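You operate a simulated robot arm through the tools that you are given. There is no shell and no other tool.

You run a simulated two-armed robot. Do the job below in one go: nothing can be reset, and whatever is moved stays where it is left.

JOB
Press waves into the thick grey disc on the dark base plate.
Fine: stand it on the ring, run the slider marked waves over it, push its cap down, run the slider back; leave the disc there; the other slider and discs stay.

The check looks at the end state, three seconds after you hand in, the way a careful person would. Anything else that was tipped, shoved, dropped, spilled or broken makes it a failure. Lids that push on must go on centred and level and be pressed home; caps that screw on are set level and turned clockwise until they are tight.

ROBOT AND FRAMES
Two 7-joint arms with three-finger grippers on one trunk that stands fixed in place. Base frame: the origin is at the foot of the trunk, x ahead of it, y to its left, z up; the work surface is at about z = 885. Units: mm, rad, N and s.
The left shoulder is at [30, 124, 1108], the right one opposite. With the tool pointing down near the work surface each hand reaches from about 100 to 780 mm from the base axis, measured 20 degrees to its own side. Payload 2.2 kg a hand.
The tool frame of a hand sits at the grasp point between the pads (the TCP): z along the fingers, y along the line on which they close. The tips reach 28 mm beyond it. Largest opening 102 mm; the body of the gripper starts 71 mm behind the TCP.
Orientation is that of the tool frame in the base frame, as [roll, pitch, yaw] about the fixed x, y, z axes, in that order (R = Rz(yaw) Ry(pitch) Rx(roll)). With the fingers straight down and closing along the base's y, the tool's x points along the base's -x, its y along +y and its z along -z.

CONTROLS
- The arms move only by the tool arm_command. It takes "left_plan", "right_plan" or both (then of equal length, played together; a hand with none holds still); each is a list of rows, each a list of 3 entries, a list of its own where there are three numbers: the shift along the base's x, y, z in mm, then the turn, a rotation vector about the base's x, y, z in rad, then the finger opening in mm, from 0 to 102. In form: [[[tx, ty, tz], [ax, ay, az], gripper], ...]. A call has 1 to 20 rows; each row is the pose to reach, as a shift and turn from the pose commanded when the call began. Rows are played at 5 a second. More than 50 mm and 0.15 rad between two rows, or a gripper value outside its range, and nothing of the call is played. A pose out of reach is approached as far as the arm can. The call stops where the force on the tool passes 40 N (or 10 N more than at its start, if that is more) or the arm is blocked; 0.2 s more then pass. Each finger halts on what it meets, pressing with about 25 N; the grip force reading is that of the motor and also rises with nothing between the fingers. The clock runs only during rows and for 0.2 s after the last one: add rows that repeat a pose to give the fingers time. The reply holds the time, the measured pose of the TCP, the force on the tool along the base axes, the opening and the grip force, in the units named above and with some noise, with the torque about the TCP (base axes, N m) and any sound that the robot's microphone picked up.
- Cameras (640 x 400 px; columns grow to the right, rows downward): "scene" is now at [42.4, 8.7, 1827.8]; the picture's right is [-0.02, -1.00, 0.00], its down [-0.77, 0.01, -0.63] and it looks along [0.63, -0.01, -0.77] (base axes); focal length 376 px, centre (320, 200). "left" rides on the left gripper at [72, 38, -86] in its tool frame; the picture's right is [-0.46, 0.89, 0.00], its down [-0.60, -0.32, -0.73] and it looks along [-0.65, -0.34, 0.68] (tool axes); focal length 256 px, centre (320, 200). "right" rides on the right gripper at [69, 44, -86] in its tool frame; the picture's right is [-0.54, 0.84, 0.00], its down [-0.58, -0.36, -0.73] and it looks along [-0.62, -0.39, 0.68] (tool axes); focal length 256 px, centre (320, 200). There is no depth. A picture from a camera that has moved, and an enlarged one, comes with that camera's place and axes in the base frame and with its lens. The place of the scene camera against the robot may be out by one fixed shift of up to 18 mm in any direction.
- grab_frame(camera): a new picture of that camera. No time passes.
- lift_body(by): slides the trunk up (or, below 0, down) by that many mm; the arms and the scene camera ride with it, the base frame stays. It gives what a move gives, with no picture.
- aim_head(pan, tilt): turns the head with the scene camera to pan (to the left, within 2.496 rad either way) and tilt (down, from -0.506 to 1.204), counted from straight ahead of the robot. It gives what a move gives.
- inspect(camera, box): a new picture of the part [left, top, right, bottom] of that camera's present view, enlarged. No time passes.
- close_job(): hands the job in; it is judged then, once.

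Nothing tells you positions but the pictures and the camera data. Unless the task says otherwise, let go and move clear before handing in.

The tools are called after ">>>" as name(argument=value, ...) on one line, values as JSON. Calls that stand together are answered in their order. arm_command: Moves the arms, as the interface text tells. Its arguments: {"type":"object","properties":{"left_plan":{"type":"array","items":{"type":"array"}},"right_plan":{"type":"array","items":{"type":"array"}}},"required":[]} The other tools are called the same way: lift_body (by) slides the trunk up or down; aim_head (pan, tilt) turns the head that bears the scene camera; grab_frame (camera) takes a picture; inspect (camera, box) takes an enlarged picture of a part of a camera's view; close_job () hands the job in.

At the start:

```text
t: 0.0
left_position: [635.4, 254.2, 1225.1]
left_orientation: [-3.14, 0.001, 3.14]
left_wrist_force: [-0.2, 0.4, -0.3]
left_moment: [0.0, 0.0, 0.02]
left_gripper_width: 102.2
left_grip_force: 0.0
right_position: [470.0, -151.3, 1156.3]
right_orientation: [-3.14, 0.001, 3.14]
right_wrist_force: [0.0, -0.1, -0.4]
right_moment: [0.03, 0.0, 0.01]
right_gripper_width: 102.1
right_grip_force: 0.0
trunk travel left (down, up): [-350.0, 190.0]
head pan, tilt: [-0.019, 0.883]
```

scene: 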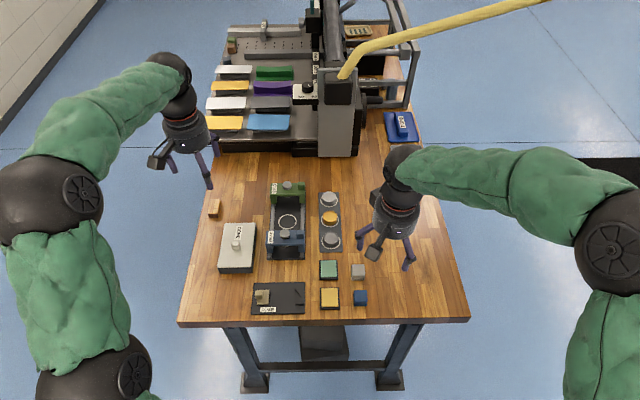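
right: 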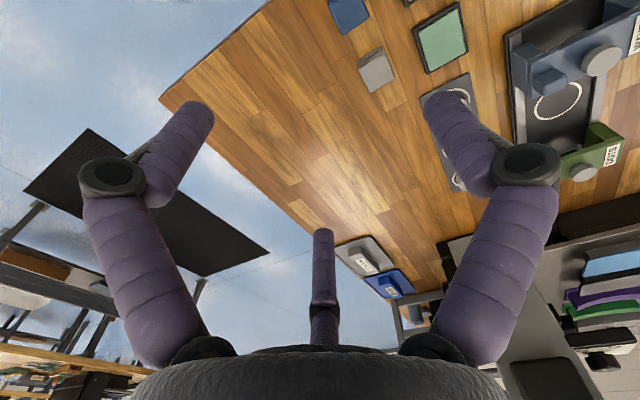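
left: 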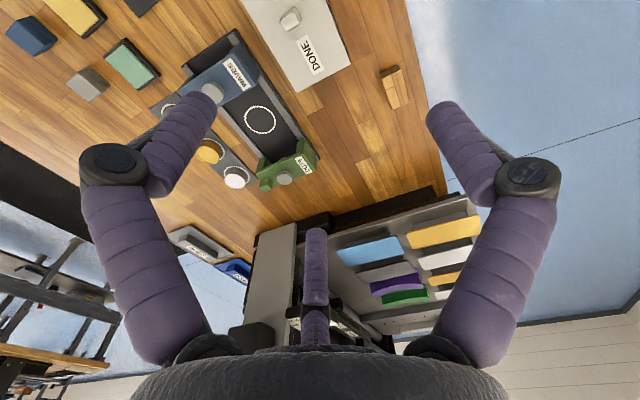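

I see a bench with a dark base plate carrying a blue slider (waves) and a green slider (dots) with a ring between, and three discs on a grey tray to its right. I'll enlarge the view first.

>>> inspect(camera="scene", box=[250, 170, 370, 270])

>>> inspect(camera="scene", box=[200, 160, 440, 320])

>>> inspect(camera="left", box=[140, 20, 340, 200])

```text
4.00 times, centred on (310, 220) of scene
camera zoom: at [42.4, 8.7, 1827.8], right [-0.02, -1.0, 0.0], down [-0.77, 0.01, -0.63], along [0.63, -0.01, -0.77], focal length 1502 px, centre (360, 120)
```

zoom: 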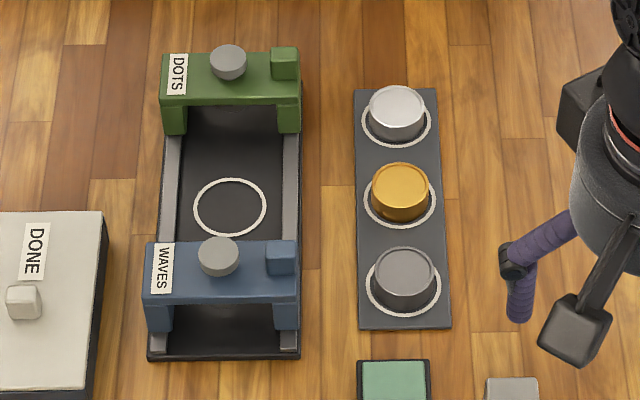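

```text
2.50 times, centred on (320, 240) of scene
camera zoom: at [42.4, 8.7, 1827.8], right [-0.02, -1.0, 0.0], down [-0.77, 0.01, -0.63], along [0.63, -0.01, -0.77], focal length 939 px, centre (320, 100)
```

zoom: 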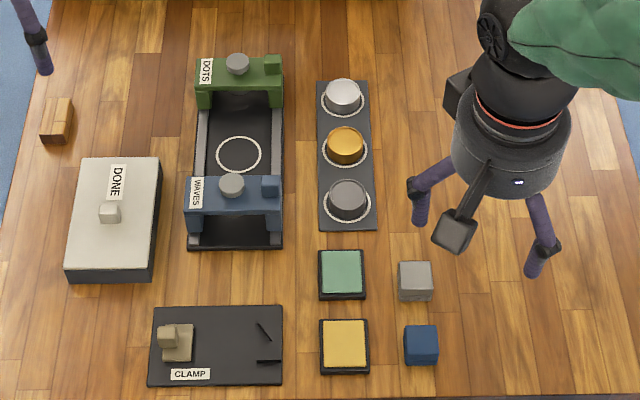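

```text
2.22 times, centred on (240, 110) of left
camera zoom: at [562.7, 291.2, 1310.5], right [0.47, 0.88, 0.0], down [0.6, -0.32, 0.73], along [0.65, -0.34, -0.68], focal length 569 px, centre (498, 400)
```

zoom: 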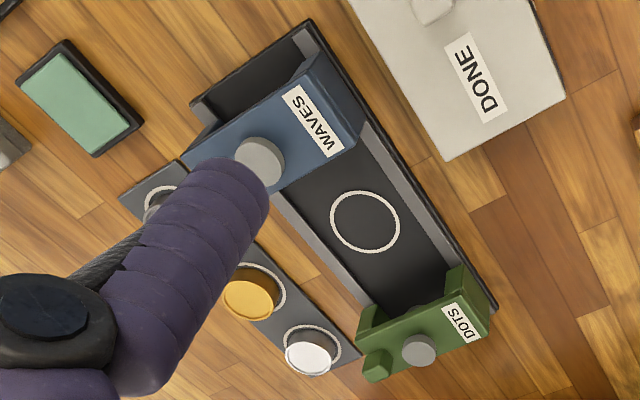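

The discs are near x 650–740, y −35; the ring is near (717, 97) and the waves slider near x 630. I'll bring the left hand's camera closer to get a better view.

>>> arm_command(left_plan=[[[-40, -12, -15], [0, 0, 0], 102], [[-80, -24, -30], [0, 0, 0], 102], [[-120, -36, -45], [0, 0, 0], 102], [[-160, -50, -60], [0, 0, 0], 102], [[-190, -64, -75], [0, 0, 0], 102], [[-190, -64, -75], [0, 0, 0], 102]])

>>> grab_frame(camera="left")

>>> grab_frame(camera="scene")

```text
t: 1.4
left_position: [444.9, 187.5, 1151.4]
left_orientation: [-3.139, 0.001, 3.138]
left_wrist_force: [-0.1, 0.5, -0.2]
left_moment: [0.04, 0.02, 0.0]
left_gripper_width: 102.0
left_grip_force: 0.0
right_position: [470.6, -151.3, 1156.7]
right_orientation: [3.141, 0.0, -3.141]
right_wrist_force: [-0.3, 0.7, -0.8]
right_moment: [-0.02, 0.03, 0.0]
right_gripper_width: 102.1
right_grip_force: 0.2
trunk travel left (down, up): [-350.0, 190.0]
head pan, tilt: [-0.019, 0.883]
```

```text
taken
camera left: at [372.3, 227.2, 1235.5], right [0.47, 0.88, 0.0], down [0.6, -0.32, 0.73], along [0.65, -0.34, -0.68], focal length 256 px, centre (320, 200)
```

left: 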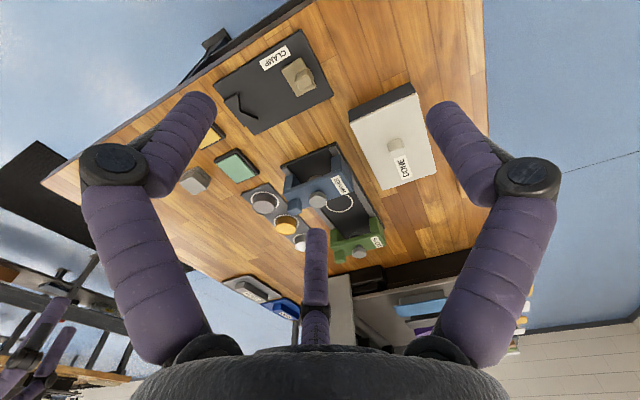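

```text
taken
camera scene: at [42.8, 8.9, 1827.8], right [-0.02, -1.0, 0.0], down [-0.77, 0.01, -0.63], along [0.63, -0.01, -0.77], focal length 376 px, centre (320, 200)
```

scene: 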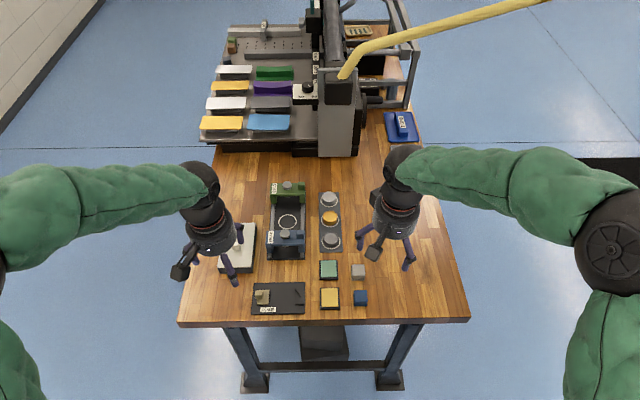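

I'll enlarge both views to check the gripper's shape and the thickness of the discs.

>>> inspect(camera="left", box=[230, 130, 400, 280])

>>> inspect(camera="scene", box=[160, 150, 260, 300])

>>> inspect(camera="scene", box=[300, 180, 360, 260])

```text
2.67 times, centred on (315, 205) of left
camera zoom: at [372.3, 227.2, 1235.5], right [0.47, 0.88, 0.0], down [0.6, -0.32, 0.73], along [0.65, -0.34, -0.68], focal length 683 px, centre (333, 187)
```

zoom: 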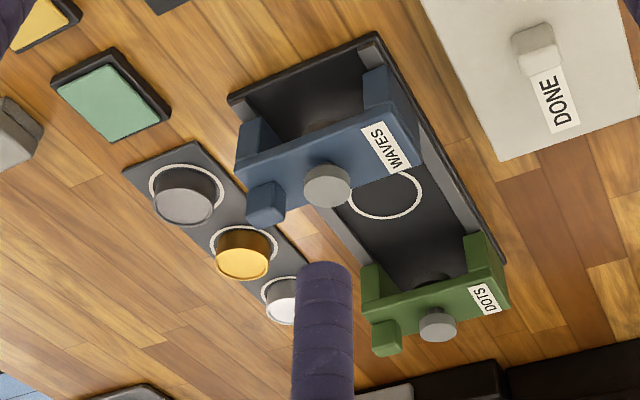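

```text
2.67 times, centred on (210, 225) of scene
camera zoom: at [42.8, 8.9, 1827.8], right [-0.02, -1.0, 0.0], down [-0.77, 0.01, -0.63], along [0.63, -0.01, -0.77], focal length 1002 px, centre (613, 133)
```

zoom: 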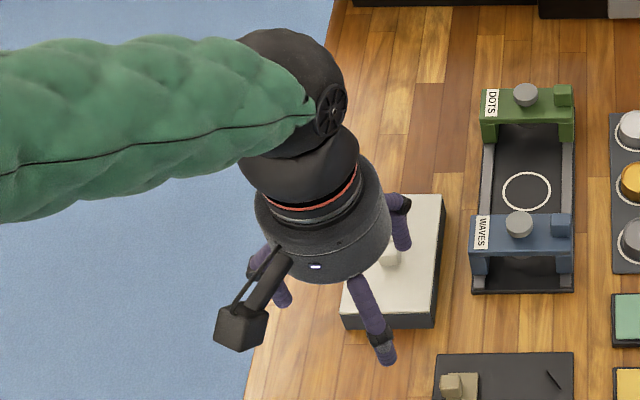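

```text
5.00 times, centred on (330, 220) of scene
camera zoom: at [42.8, 8.9, 1827.8], right [-0.02, -1.0, 0.0], down [-0.77, 0.01, -0.63], along [0.63, -0.01, -0.77], focal length 1878 px, centre (270, 100)
```

zoom: 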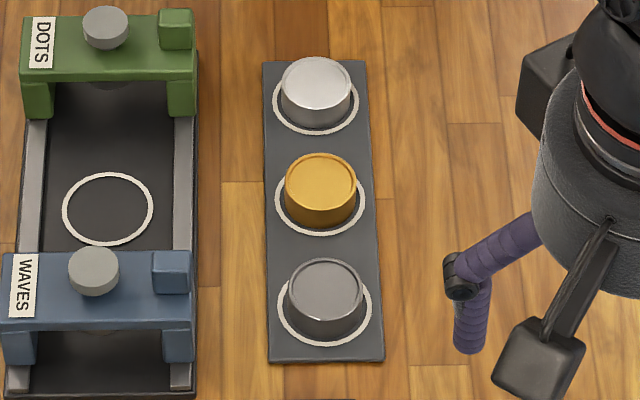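

The discs look about 43 mm wide, and the hands appear to have three fingers in the pictures. I'll bring the left camera closer to compare disc thickness, then test the closing direction.

>>> arm_command(left_plan=[[[29, -32, -20], [0, 0, 0], 102], [[58, -64, -40], [0, 0, 0], 102], [[87, -96, -60], [0, 0, 0], 102], [[115, -127, -80], [0, 0, 0], 102], [[115, -127, -80], [0, 0, 0], 102]])

>>> grab_frame(camera="left")

>>> grab_frame(camera="scene")

```text
t: 2.6
left_position: [558.9, 61.7, 1072.0]
left_orientation: [-3.14, 0.003, 3.14]
left_wrist_force: [0.2, 0.8, 0.2]
left_moment: [-0.02, -0.03, -0.01]
left_gripper_width: 102.2
left_grip_force: 0.1
right_position: [469.5, -150.8, 1157.1]
right_orientation: [3.14, 0.001, -3.141]
right_wrist_force: [-0.4, -0.4, 0.3]
right_moment: [-0.05, 0.0, -0.02]
right_gripper_width: 101.9
right_grip_force: 0.0
trunk travel left (down, up): [-350.0, 190.0]
head pan, tilt: [-0.019, 0.883]
```

```text
taken
camera left: at [486.3, 99.9, 1156.0], right [0.47, 0.88, 0.0], down [0.6, -0.32, 0.73], along [0.65, -0.34, -0.68], focal length 256 px, centre (320, 200)
```

left: 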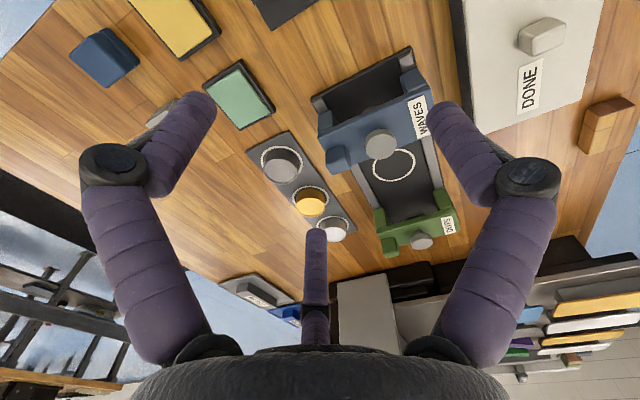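

```text
taken
camera scene: at [40.7, 9.7, 1827.9], right [-0.02, -1.0, 0.0], down [-0.77, 0.01, -0.64], along [0.64, -0.01, -0.77], focal length 376 px, centre (320, 200)
```

scene: 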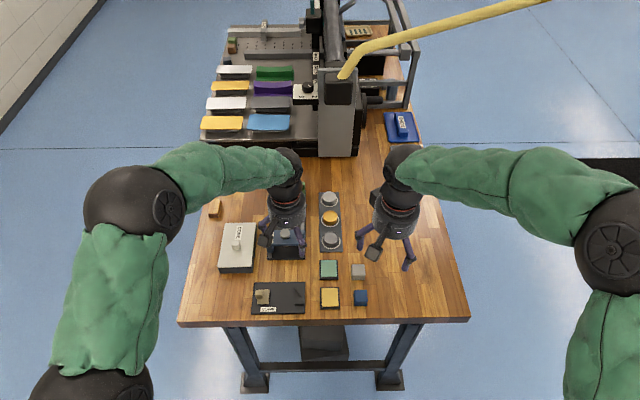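

>>> inspect(camera="left", box=[240, 120, 370, 250])

>>> inspect(camera="left", box=[300, 40, 480, 260])

```text
3.08 times, centred on (305, 185) of left
camera zoom: at [486.3, 99.9, 1156.0], right [0.47, 0.88, 0.0], down [0.6, -0.32, 0.73], along [0.65, -0.34, -0.68], focal length 788 px, centre (366, 246)
```

zoom: 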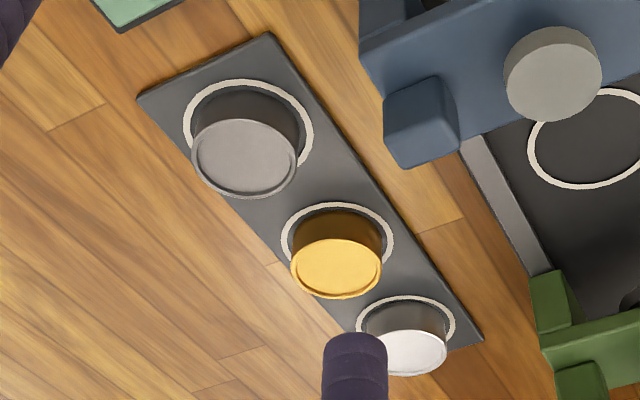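

```text
1.82 times, centred on (390, 150) of left
camera zoom: at [486.3, 99.9, 1156.0], right [0.47, 0.88, 0.0], down [0.6, -0.32, 0.73], along [0.65, -0.34, -0.68], focal length 465 px, centre (193, 291)
```

zoom: 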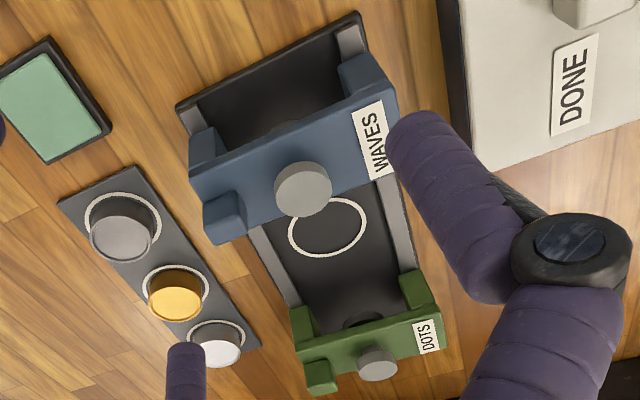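

The darker near disc is the grey one; the others are yellow and white. I'll close the fingers in the air to see how they move and where they meet.

>>> arm_command(left_plan=[[[0, 0, 0], [0, 0, 0], 60], [[0, 0, 0], [0, 0, 0], 20], [[0, 0, 0], [0, 0, 0], 0], [[0, 0, 0], [0, 0, 0], 0], [[0, 0, 0], [0, 0, 0], 0], [[0, 0, 0], [0, 0, 0], 0]])

>>> grab_frame(camera="left")

>>> inspect(camera="scene", box=[230, 170, 350, 270])

```text
t: 4.0
left_position: [560.2, 62.2, 1071.3]
left_orientation: [-3.14, 0.002, 3.139]
left_wrist_force: [-1.0, -0.1, -0.3]
left_moment: [0.03, 0.0, -0.03]
left_gripper_width: 2.4
left_grip_force: 25.4
right_position: [470.4, -151.6, 1157.0]
right_orientation: [-3.14, -0.001, 3.141]
right_wrist_force: [0.5, -0.2, 0.5]
right_moment: [0.02, 0.01, -0.01]
right_gripper_width: 102.2
right_grip_force: 0.1
trunk travel left (down, up): [-350.0, 190.0]
head pan, tilt: [-0.019, 0.883]
```

```text
taken
camera left: at [487.1, 99.7, 1155.7], right [0.47, 0.88, 0.0], down [0.6, -0.32, 0.73], along [0.65, -0.34, -0.68], focal length 256 px, centre (320, 200)
```

left: 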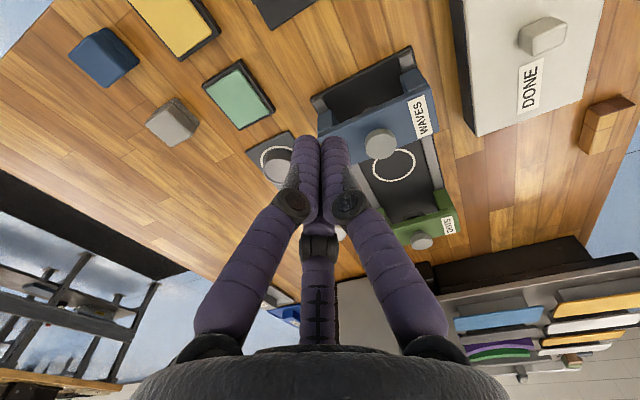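

```text
4.00 times, centred on (290, 220) of scene
camera zoom: at [42.3, 8.7, 1827.8], right [-0.02, -1.0, 0.0], down [-0.77, 0.01, -0.63], along [0.63, -0.01, -0.77], focal length 1502 px, centre (440, 120)
```

zoom: 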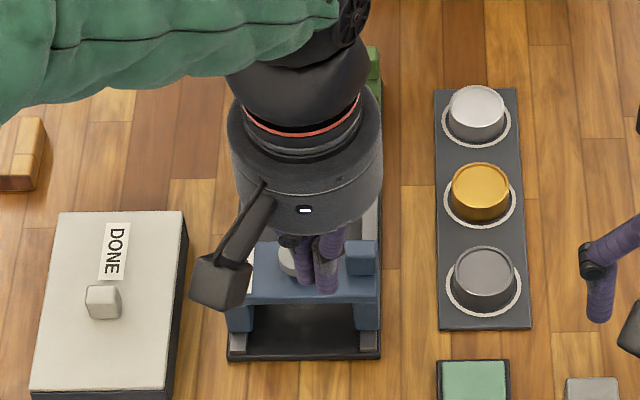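

Cap top works out at about (637, 85, 955), the ring at (725, 85) and the grey disc at (654, −46). The hand closes like three fingers on the TCP. I'll hover over the grey disc and move the right arm aside.

>>> arm_command(left_plan=[[[20, -30, 0], [0, 0, 0], 70], [[45, -60, -10], [0, 0, 0], 70], [[70, -90, -30], [0, 0, 0], 70], [[94, -109, -60], [0, 0, 0], 70], [[94, -109, -60], [0, 0, 0], 70], [[94, -109, -60], [0, 0, 0], 70]], right_plan=[[[-10, -30, 0], [0, 0, 0], 102], [[-20, -60, 0], [0, 0, 0], 102], [[-30, -90, 0], [0, 0, 0], 102], [[-40, -120, 0], [0, 0, 0], 102], [[-40, -120, 0], [0, 0, 0], 102], [[-40, -120, 0], [0, 0, 0], 102]])

>>> grab_frame(camera="left")

>>> inspect(camera="left", box=[240, 20, 420, 180])

>>> grab_frame(camera="right")

>>> inspect(camera="scene", box=[250, 170, 400, 280])

```text
t: 5.4
left_position: [654.5, -47.7, 1011.3]
left_orientation: [-3.141, 0.0, 3.139]
left_wrist_force: [-0.2, 0.9, 0.2]
left_moment: [0.0, 0.02, -0.02]
left_gripper_width: 69.8
left_grip_force: 0.1
right_position: [431.2, -272.9, 1156.2]
right_orientation: [3.141, -0.002, 3.141]
right_wrist_force: [-0.8, 0.1, -0.2]
right_moment: [-0.01, 0.02, 0.02]
right_gripper_width: 101.9
right_grip_force: 0.0
trunk travel left (down, up): [-350.0, 190.0]
head pan, tilt: [-0.019, 0.883]
```

```text
taken
camera left: at [581.6, -9.5, 1096.0], right [0.47, 0.88, 0.0], down [0.6, -0.32, 0.73], along [0.65, -0.34, -0.68], focal length 256 px, centre (320, 200)
```

left: 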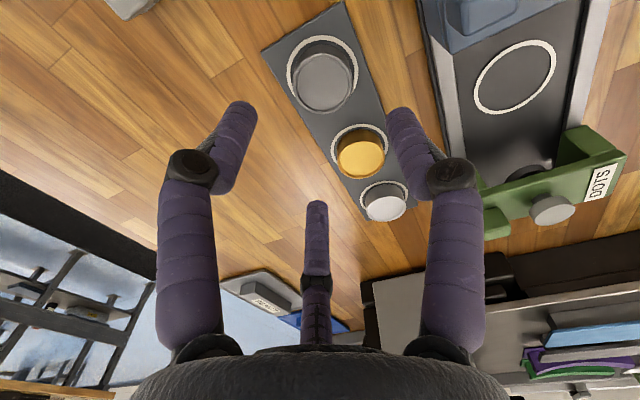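

```text
2.50 times, centred on (330, 100) of left
camera zoom: at [581.6, -9.5, 1096.0], right [0.47, 0.88, 0.0], down [0.6, -0.32, 0.73], along [0.65, -0.34, -0.68], focal length 640 px, centre (295, 450)
```

zoom: 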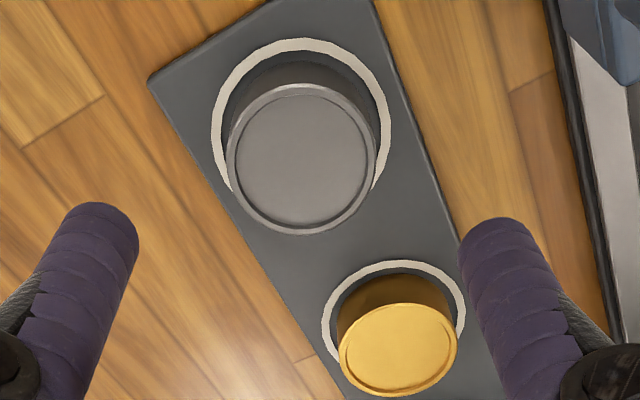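

```text
taken
camera right: at [361.1, -228.9, 1241.8], right [0.54, 0.84, 0.0], down [0.58, -0.37, 0.73], along [0.62, -0.39, -0.68], focal length 256 px, centre (320, 200)
```

right: 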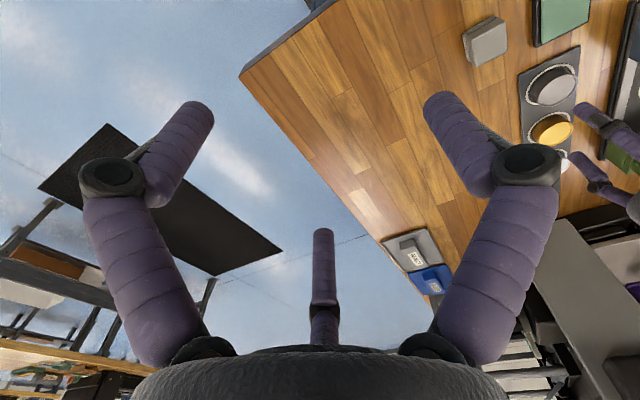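

```text
3.64 times, centred on (325, 225) of scene
camera zoom: at [42.9, 7.5, 1827.8], right [-0.02, -1.0, 0.0], down [-0.77, 0.02, -0.63], along [0.63, -0.01, -0.77], focal length 1366 px, centre (302, 109)
```

zoom: 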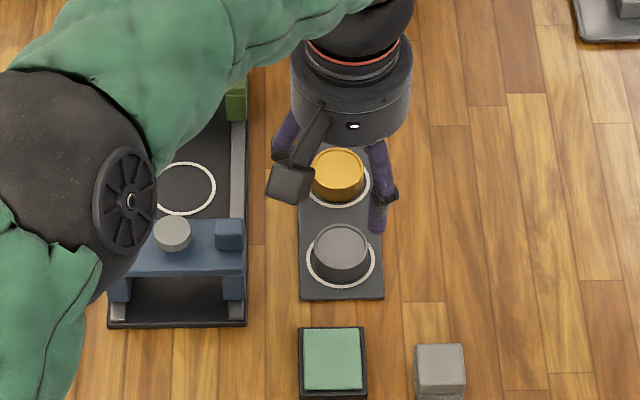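

The grey disc's top is at about (653.5, −44.7, 905), 43 mm wide. I'll lower until the tips are just above it and check that they straddle it.

>>> arm_command(left_plan=[[[-0.5, 2.5, -25], [0, 0, 0], 66], [[-0.5, 2.5, -50], [0, 0, 0], 66], [[-0.5, 2.5, -70], [0, 0, 0], 66], [[-0.5, 2.5, -70], [0, 0, 0], 66]])

>>> grab_frame(camera="left")

>>> inspect(camera="scene", box=[280, 170, 380, 260])

>>> inspect(camera="right", box=[480, 20, 640, 220])

```text
t: 6.4
left_position: [653.4, -44.2, 941.5]
left_orientation: [-3.141, 0.003, 3.139]
left_wrist_force: [0.5, 0.1, 0.2]
left_moment: [0.0, 0.0, -0.01]
left_gripper_width: 66.2
left_grip_force: 0.1
right_position: [429.7, -273.3, 1157.0]
right_orientation: [-3.14, 0.0, -3.14]
right_wrist_force: [0.4, 0.0, 0.5]
right_moment: [0.0, -0.02, -0.02]
right_gripper_width: 101.7
right_grip_force: 0.0
trunk travel left (down, up): [-350.0, 190.0]
head pan, tilt: [-0.019, 0.883]
```

```text
taken
camera left: at [580.7, -6.7, 1025.6], right [0.47, 0.88, 0.0], down [0.6, -0.32, 0.73], along [0.65, -0.34, -0.68], focal length 256 px, centre (320, 200)
```

left: 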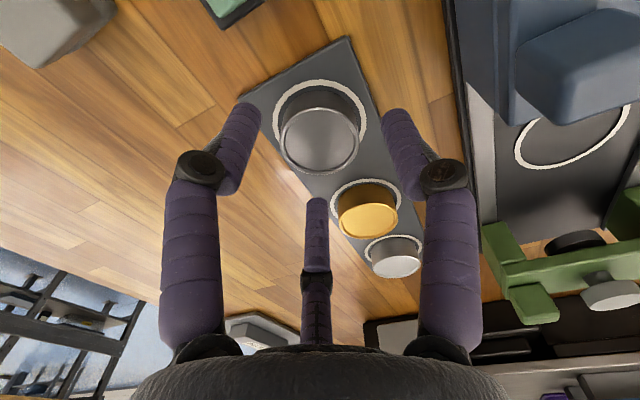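

```text
4.44 times, centred on (330, 215) of scene
camera zoom: at [42.1, 8.4, 1827.9], right [-0.02, -1.0, 0.0], down [-0.77, 0.02, -0.63], along [0.63, -0.01, -0.77], focal length 1669 px, centre (276, 133)
```

zoom: 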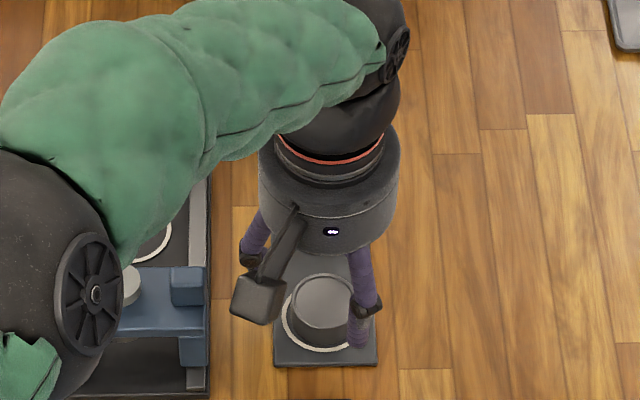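

```text
2.00 times, centred on (560, 120) of right
camera zoom: at [360.7, -228.1, 1242.1], right [0.54, 0.84, 0.0], down [0.58, -0.37, 0.73], along [0.62, -0.39, -0.68], focal length 512 px, centre (-160, 360)
```

zoom: 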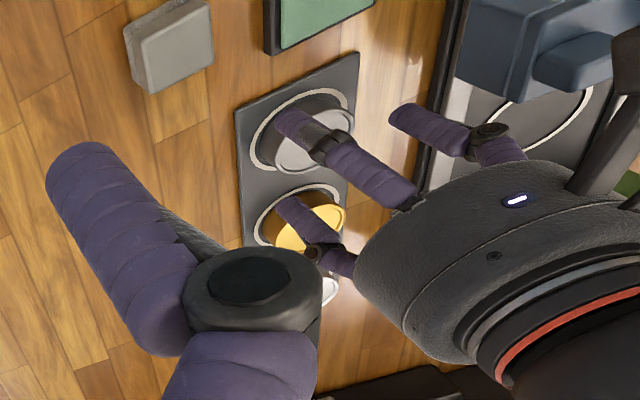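

The disc sits centred between the fingers. I'll lower to tips just above the tray and look again before closing.

>>> arm_command(left_plan=[[[0, 0, -8], [0, 0, 0], 66], [[0, 0, -14], [0, 0, 0], 66], [[0, 0, -19], [0, 0, 0], 66], [[0, 0, -19], [0, 0, 0], 66]])

>>> grab_frame(camera="left")

>>> inspect(camera="right", box=[480, 20, 640, 220])

```text
t: 7.4
left_position: [653.5, -43.6, 921.9]
left_orientation: [-3.14, 0.001, 3.141]
left_wrist_force: [0.3, 0.6, 0.9]
left_moment: [0.0, 0.01, -0.02]
left_gripper_width: 65.8
left_grip_force: 0.0
right_position: [430.5, -271.8, 1157.3]
right_orientation: [3.141, -0.001, -3.141]
right_wrist_force: [0.6, 0.0, -0.4]
right_moment: [-0.04, 0.0, 0.03]
right_gripper_width: 101.9
right_grip_force: 0.1
trunk travel left (down, up): [-350.0, 190.0]
head pan, tilt: [-0.019, 0.883]
```

```text
taken
camera left: at [580.9, -6.4, 1006.5], right [0.47, 0.88, 0.0], down [0.6, -0.32, 0.73], along [0.65, -0.34, -0.68], focal length 256 px, centre (320, 200)
```

left: 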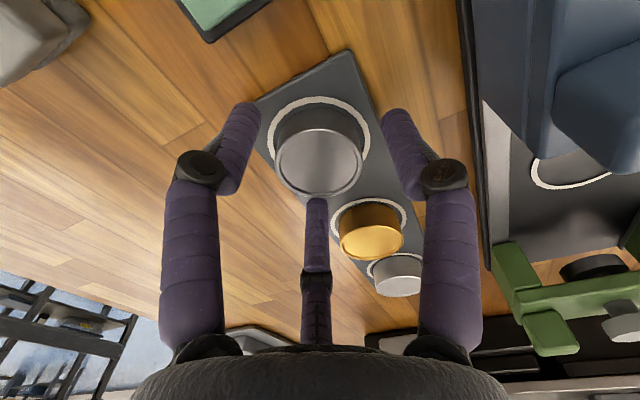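

```text
2.00 times, centred on (560, 120) of right
camera zoom: at [360.8, -228.0, 1242.0], right [0.53, 0.84, 0.0], down [0.58, -0.36, 0.73], along [0.62, -0.39, -0.68], focal length 512 px, centre (-160, 360)
```

zoom: 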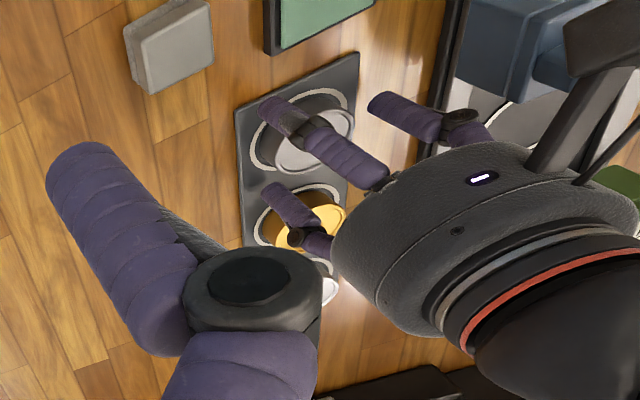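

Clear of everything. Closing on the disc now.

>>> arm_command(left_plan=[[[0, 0, 0], [0, 0, 0], 52], [[0, 0, 0], [0, 0, 0], 46], [[0, 0, 0], [0, 0, 0], 40], [[0, 0, 0], [0, 0, 0], 34], [[0, 0, 0], [0, 0, 0], 34], [[0, 0, 0], [0, 0, 0], 34]])

>>> grab_frame(camera="left")

```text
t: 8.8
left_position: [654.1, -45.0, 921.5]
left_orientation: [-3.139, 0.0, 3.141]
left_wrist_force: [0.9, 0.2, 0.8]
left_moment: [-0.04, 0.0, 0.04]
left_gripper_width: 42.2
left_grip_force: 25.3
right_position: [430.5, -273.0, 1156.5]
right_orientation: [-3.141, 0.001, -3.141]
right_wrist_force: [-0.8, 0.0, 0.1]
right_moment: [0.01, 0.0, 0.01]
right_gripper_width: 102.1
right_grip_force: 0.0
trunk travel left (down, up): [-350.0, 190.0]
head pan, tilt: [-0.019, 0.883]
```

```text
taken
camera left: at [580.9, -6.4, 1006.6], right [0.47, 0.88, 0.0], down [0.6, -0.32, 0.73], along [0.65, -0.34, -0.68], focal length 256 px, centre (320, 200)
```

left: 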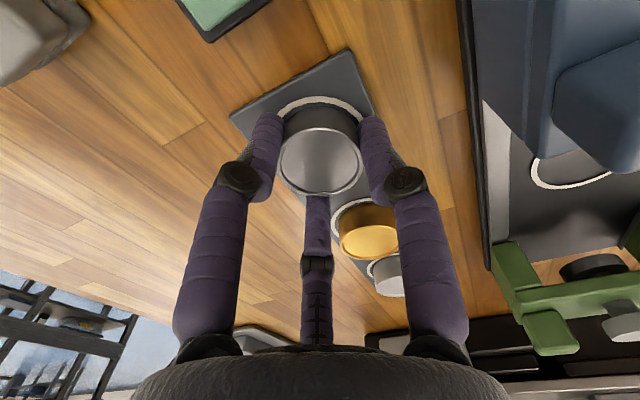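

The disc is held, centred at 42 mm. The ring triangulates to (724, 86, 892). I'll lift high and carry it over, turning the hand 90° so the fingers clear the side rails.

>>> arm_command(left_plan=[[[0, 0, 10], [0, 0, 0], 34], [[0, 0, 40], [0, 0, 0], 34], [[0, 0, 75], [0, 0, 0], 34], [[6, 12, 75], [0, 0, 0.143], 34], [[12, 24, 75], [0, 0, 0.286], 34], [[18, 36, 75], [0, 0, 0.429], 34], [[25, 48, 75], [0, 0, 0.572], 34], [[32, 60, 75], [0, 0, 0.715], 34], [[39, 72, 75], [0, 0, 0.858], 34], [[46, 84, 75], [0, 0, 1.001], 34], [[52, 96, 75], [0, 0, 1.144], 34], [[58, 108, 75], [0, 0, 1.287], 34], [[64, 120, 75], [0, 0, 1.43], 34], [[70.5, 130, 75], [0, 0, 1.571], 34], [[70.5, 130, 75], [0, 0, 1.571], 34], [[70.5, 130, 75], [0, 0, 1.571], 34]])

>>> grab_frame(camera="left")

>>> grab_frame(camera="scene")

```text
t: 12.2
left_position: [723.4, 85.5, 996.6]
left_orientation: [3.14, 0.001, -1.571]
left_wrist_force: [0.9, -0.5, -1.3]
left_moment: [-0.01, -0.01, 0.0]
left_gripper_width: 42.4
left_grip_force: 25.4
right_position: [430.4, -271.6, 1156.7]
right_orientation: [-3.142, 0.002, 3.141]
right_wrist_force: [-0.3, -0.5, -0.1]
right_moment: [0.01, -0.03, 0.01]
right_gripper_width: 101.7
right_grip_force: 0.1
trunk travel left (down, up): [-350.0, 190.0]
head pan, tilt: [-0.019, 0.883]
```

```text
taken
camera left: at [685.6, 13.1, 1081.0], right [-0.89, 0.47, 0.0], down [0.32, 0.6, 0.73], along [0.34, 0.65, -0.68], focal length 256 px, centre (320, 200)
```

left: 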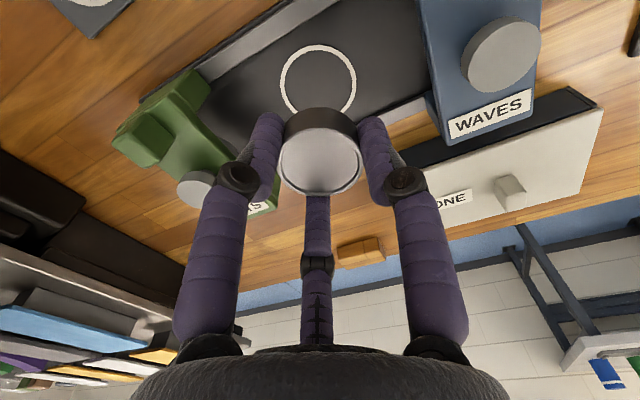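

```text
taken
camera scene: at [42.7, 8.7, 1827.8], right [-0.02, -1.0, 0.0], down [-0.77, 0.01, -0.63], along [0.63, -0.01, -0.77], focal length 376 px, centre (320, 200)
```

scene: 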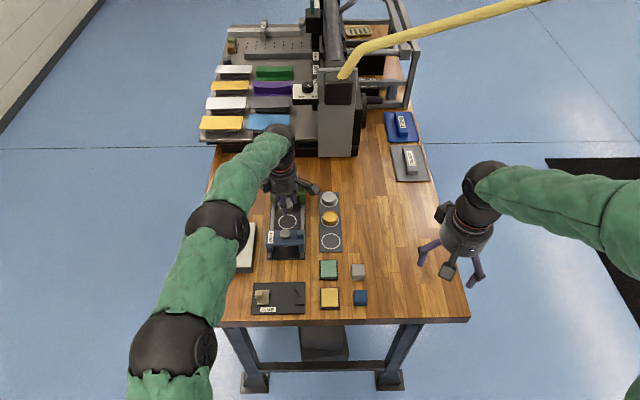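

Disc is held above the base plate and the ring is visible. I'll zoom in to refine the ring centre.

>>> inspect(camera="left", box=[240, 20, 400, 180])

>>> inspect(camera="scene", box=[240, 170, 350, 270])

```text
2.50 times, centred on (320, 100) of left
camera zoom: at [685.6, 13.1, 1081.0], right [-0.89, 0.47, 0.0], down [0.32, 0.6, 0.73], along [0.34, 0.65, -0.68], focal length 640 px, centre (320, 450)
```

zoom: 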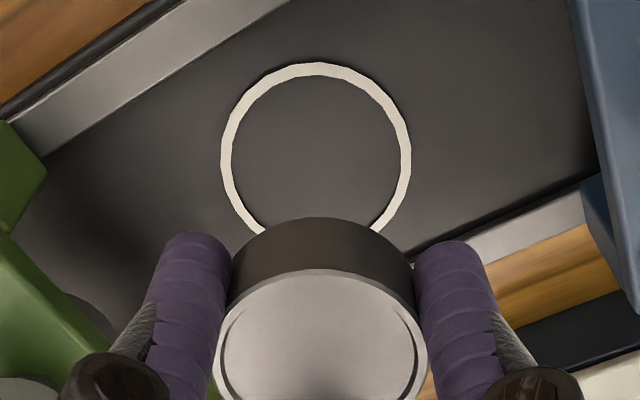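

```text
4.00 times, centred on (295, 220) of scene
camera zoom: at [42.7, 8.7, 1827.8], right [-0.02, -1.0, 0.0], down [-0.77, 0.01, -0.63], along [0.63, -0.01, -0.77], focal length 1502 px, centre (420, 120)
```

zoom: 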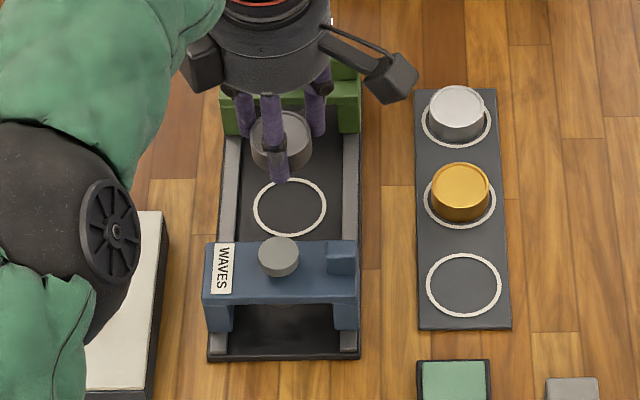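

The ring centre comes out at (724.2, 85.5), within a millimetre of the TCP. I'll lower in two stages, slowing near the plate.

>>> arm_command(left_plan=[[[0.7, 0.3, -20], [0, 0, 0], 34], [[0.7, 0.3, -40], [0, 0, 0], 34], [[0.7, 0.3, -56], [0, 0, 0], 34], [[0.7, 0.3, -66], [0, 0, 0], 34], [[0.7, 0.3, -66], [0, 0, 0], 34]])

>>> grab_frame(camera="left")

>>> inspect(camera="scene", box=[240, 170, 350, 270])

```text
t: 13.4
left_position: [724.3, 86.4, 931.1]
left_orientation: [-3.139, 0.001, -1.572]
left_wrist_force: [-0.2, -1.0, -0.5]
left_moment: [0.0, 0.0, -0.03]
left_gripper_width: 42.2
left_grip_force: 24.6
right_position: [430.7, -272.2, 1157.5]
right_orientation: [-3.141, 0.0, -3.141]
right_wrist_force: [-0.2, 0.3, -0.2]
right_moment: [-0.02, 0.0, -0.01]
right_gripper_width: 102.3
right_grip_force: 0.0
trunk travel left (down, up): [-350.0, 190.0]
head pan, tilt: [-0.019, 0.883]
```

```text
taken
camera left: at [686.3, 13.4, 1015.2], right [-0.88, 0.47, 0.0], down [0.32, 0.6, 0.73], along [0.34, 0.65, -0.68], focal length 256 px, centre (320, 200)
```

left: 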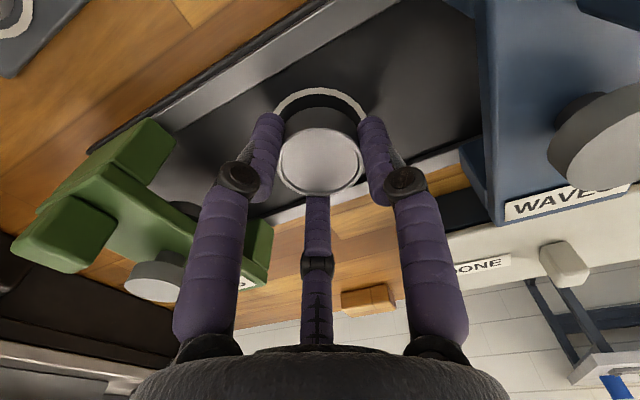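

```text
4.00 times, centred on (295, 220) of scene
camera zoom: at [42.4, 8.6, 1827.8], right [-0.02, -1.0, 0.0], down [-0.77, 0.01, -0.63], along [0.63, -0.01, -0.77], focal length 1502 px, centre (420, 120)
```

zoom: 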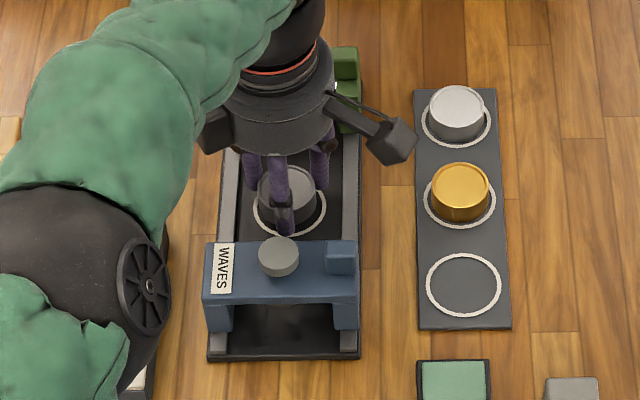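

The disc is just above the ring and centred. I'll lower slowly until it touches.

>>> arm_command(left_plan=[[[0, 0, -2], [0, 0, 0], 34], [[0, 0, -3.5], [0, 0, 0], 34], [[0, 0, -4.5], [0, 0, 0], 34], [[0, 0, -5], [0, 0, 0], 34]])

>>> inspect(camera="left", box=[240, 60, 400, 220])

```text
t: 14.4
left_position: [725.1, 86.0, 925.9]
left_orientation: [-3.141, 0.002, -1.574]
left_wrist_force: [-0.4, 0.3, -1.0]
left_moment: [0.0, 0.01, 0.0]
left_gripper_width: 42.4
left_grip_force: 25.4
right_position: [429.7, -272.1, 1157.1]
right_orientation: [-3.141, 0.0, -3.141]
right_wrist_force: [-0.2, 0.5, 0.2]
right_moment: [0.02, -0.01, 0.01]
right_gripper_width: 102.3
right_grip_force: 0.0
trunk travel left (down, up): [-350.0, 190.0]
head pan, tilt: [-0.019, 0.883]
```

```text
2.50 times, centred on (320, 140) of left
camera zoom: at [686.5, 13.9, 1010.3], right [-0.88, 0.47, 0.0], down [0.32, 0.6, 0.73], along [0.34, 0.65, -0.68], focal length 640 px, centre (320, 350)
```

zoom: 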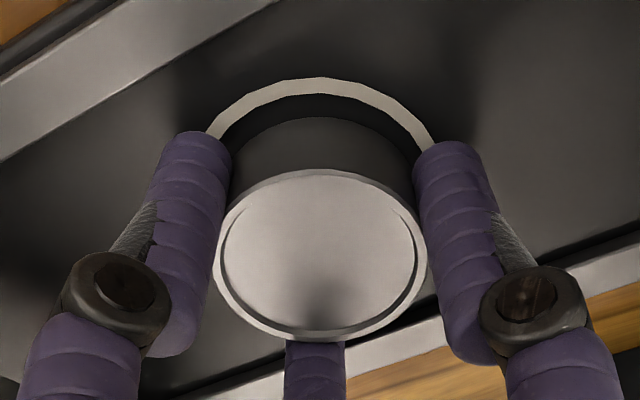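

No contact yet; continuing in 1 mm steps.

>>> arm_command(left_plan=[[[0, 0, -0.7], [0, 0, 0], 34], [[0, 0, -1.4], [0, 0, 0], 34], [[0, 0, -2], [0, 0, 0], 34], [[0, 0, -2], [0, 0, 0], 34]])

>>> inspect(camera="left", box=[240, 60, 400, 220])

```text
t: 15.4
left_position: [725.2, 86.4, 925.8]
left_orientation: [-3.137, 0.0, -1.574]
left_wrist_force: [-0.3, -0.2, 5.4]
left_moment: [0.0, 0.08, 0.0]
left_gripper_width: 42.6
left_grip_force: 25.1
right_position: [429.5, -273.6, 1155.6]
right_orientation: [3.142, 0.0, -3.141]
right_wrist_force: [-0.1, 0.5, 1.1]
right_moment: [-0.03, 0.0, 0.0]
right_gripper_width: 102.1
right_grip_force: 0.1
trunk travel left (down, up): [-350.0, 190.0]
head pan, tilt: [-0.019, 0.883]
```

```text
2.50 times, centred on (320, 140) of left
camera zoom: at [686.4, 13.8, 1009.6], right [-0.88, 0.47, 0.0], down [0.32, 0.6, 0.73], along [0.34, 0.65, -0.68], focal length 640 px, centre (320, 350)
```

zoom: 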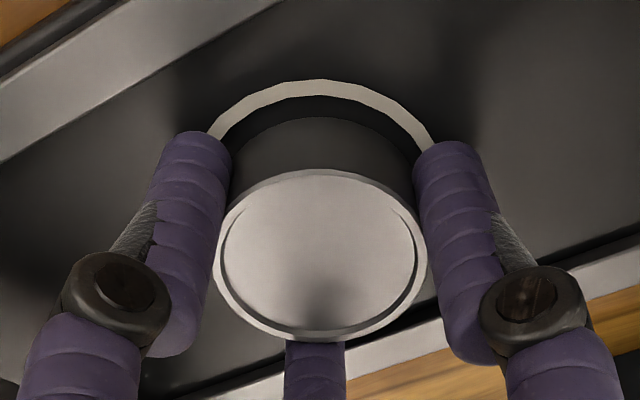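

Contact felt (about 6 N). I'll ease off the push and open a little.

>>> arm_command(left_plan=[[[0, 0, 1.2], [0, 0, 0], 34], [[0, 0, 1.2], [0, 0, 0], 42], [[0, 0, 1.2], [0, 0, 0], 46], [[0, 0, 1.2], [0, 0, 0], 52], [[0, 0, 1.2], [0, 0, 0], 54], [[0, 0, 1.2], [0, 0, 0], 54]])

>>> inspect(camera="left", box=[240, 60, 400, 220])

```text
t: 16.8
left_position: [725.6, 86.0, 924.8]
left_orientation: [-3.14, 0.002, -1.574]
left_wrist_force: [0.2, -0.4, -0.1]
left_moment: [0.0, 0.0, 0.01]
left_gripper_width: 53.8
left_grip_force: 0.0
right_position: [431.7, -272.4, 1156.1]
right_orientation: [3.139, 0.0, 3.141]
right_wrist_force: [0.9, -0.2, 0.0]
right_moment: [-0.01, 0.0, -0.01]
right_gripper_width: 101.9
right_grip_force: 0.1
trunk travel left (down, up): [-350.0, 190.0]
head pan, tilt: [-0.019, 0.883]
```

```text
2.50 times, centred on (320, 140) of left
camera zoom: at [686.7, 13.7, 1009.8], right [-0.88, 0.47, 0.0], down [0.32, 0.6, 0.73], along [0.34, 0.65, -0.68], focal length 640 px, centre (320, 350)
```

zoom: 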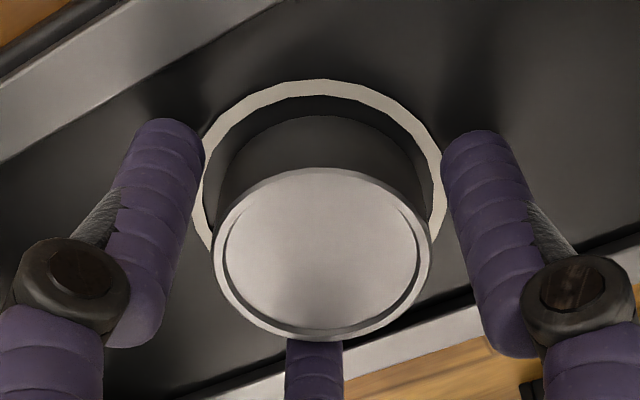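

The disc stands free on the ring. I'll raise the hand straight up and check the centring.

>>> arm_command(left_plan=[[[0, 0, 10], [0, 0, 0], 58], [[0, 0, 30], [0, 0, 0], 58], [[0, 0, 60], [0, 0, 0], 60], [[0, 0, 95], [0, 0, 0], 60], [[0, 0, 95], [0, 0, 0], 60]])

>>> grab_frame(camera="left")

>>> inspect(camera="left", box=[240, 0, 400, 160])

>>> inspect(camera="scene", box=[240, 170, 350, 270])

```text
t: 18.0
left_position: [726.1, 87.5, 1020.2]
left_orientation: [-3.14, 0.001, -1.572]
left_wrist_force: [0.0, -0.3, 0.5]
left_moment: [-0.01, -0.01, 0.02]
left_gripper_width: 59.8
left_grip_force: 0.1
right_position: [431.3, -273.1, 1156.0]
right_orientation: [-3.14, 0.0, -3.14]
right_wrist_force: [-0.6, 0.4, 0.2]
right_moment: [0.01, 0.01, -0.01]
right_gripper_width: 101.9
right_grip_force: 0.2
trunk travel left (down, up): [-350.0, 190.0]
head pan, tilt: [-0.019, 0.883]
```

```text
taken
camera left: at [687.4, 14.1, 1104.5], right [-0.88, 0.47, 0.0], down [0.32, 0.6, 0.73], along [0.34, 0.65, -0.68], focal length 256 px, centre (320, 200)
```

left: 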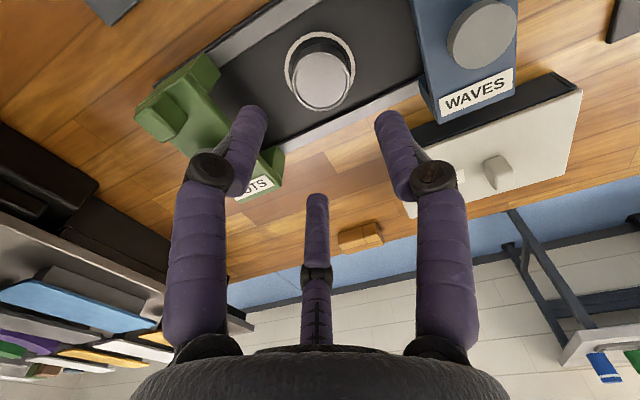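

```text
2.50 times, centred on (320, 80) of left
camera zoom: at [687.4, 14.1, 1104.5], right [-0.88, 0.47, 0.0], down [0.32, 0.6, 0.73], along [0.34, 0.65, -0.68], focal length 640 px, centre (320, 500)
```

zoom: 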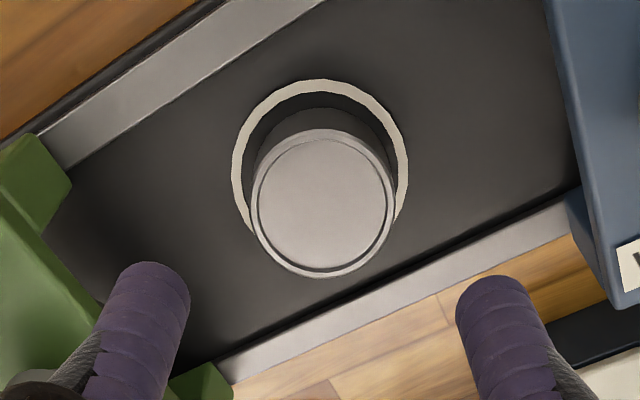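

```text
4.00 times, centred on (295, 220) of scene
camera zoom: at [43.1, 8.5, 1827.8], right [-0.02, -1.0, 0.0], down [-0.77, 0.01, -0.63], along [0.63, -0.01, -0.77], focal length 1502 px, centre (420, 120)
```

zoom: 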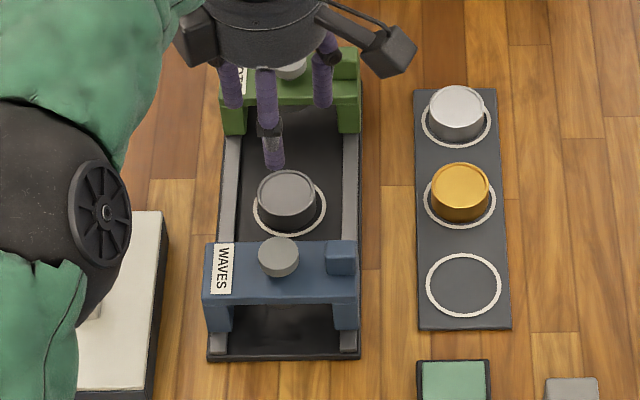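

The disc is centred on the ring within about a millimetre. Next I'll view the waves slider's handle and cap from the right side.

>>> arm_command(left_plan=[[[-25, -25, 10], [0, 0, 0], 60], [[-55, -55, 10], [0, 0, 0], 60], [[-90, -85, 10], [0, 0, 0], 60], [[-126, -113, 10], [0, 0, 0], 60], [[-126, -113, 10], [0, 0, 0], 60]])

>>> grab_frame(camera="left")

>>> inspect(camera="left", box=[220, 40, 480, 240])

>>> inspect(camera="scene", box=[250, 190, 340, 270])

```text
t: 19.2
left_position: [599.6, -27.1, 1029.2]
left_orientation: [3.141, 0.002, -1.572]
left_wrist_force: [0.0, -0.3, 0.4]
left_moment: [0.01, -0.02, -0.01]
left_gripper_width: 59.9
left_grip_force: 0.0
right_position: [430.0, -272.4, 1156.7]
right_orientation: [3.141, -0.001, 3.141]
right_wrist_force: [0.1, 0.4, 1.0]
right_moment: [-0.03, -0.02, 0.0]
right_gripper_width: 101.9
right_grip_force: 0.0
trunk travel left (down, up): [-350.0, 190.0]
head pan, tilt: [-0.019, 0.883]
```

```text
taken
camera left: at [560.9, -99.7, 1114.2], right [-0.89, 0.47, 0.0], down [0.32, 0.6, 0.73], along [0.34, 0.65, -0.68], focal length 256 px, centre (320, 200)
```

left: 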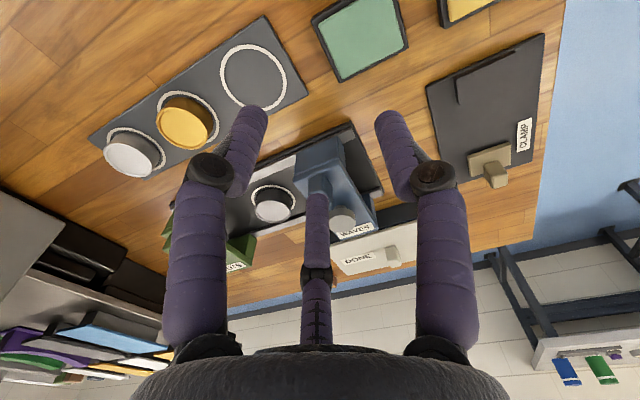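

```text
2.00 times, centred on (350, 140) of left
camera zoom: at [560.9, -99.7, 1114.2], right [-0.89, 0.47, 0.0], down [0.32, 0.6, 0.73], along [0.34, 0.65, -0.68], focal length 512 px, centre (260, 320)
```

zoom: 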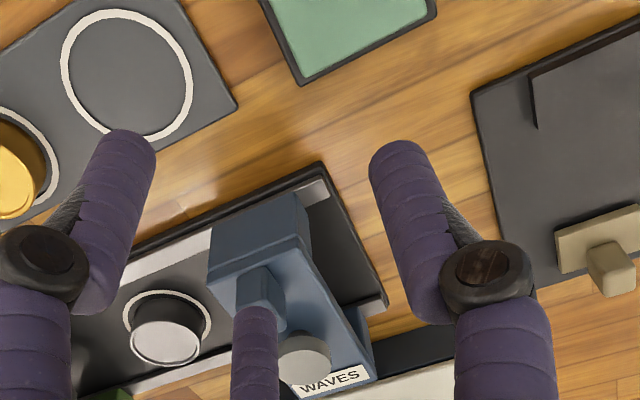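

```text
5.00 times, centred on (295, 230) of scene
camera zoom: at [43.4, 9.4, 1827.8], right [-0.02, -1.0, 0.0], down [-0.77, 0.01, -0.63], along [0.63, -0.01, -0.77], focal length 1878 px, centre (445, 50)
```

zoom: 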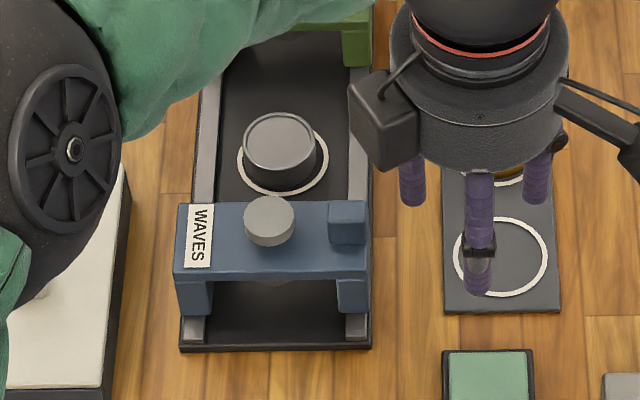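

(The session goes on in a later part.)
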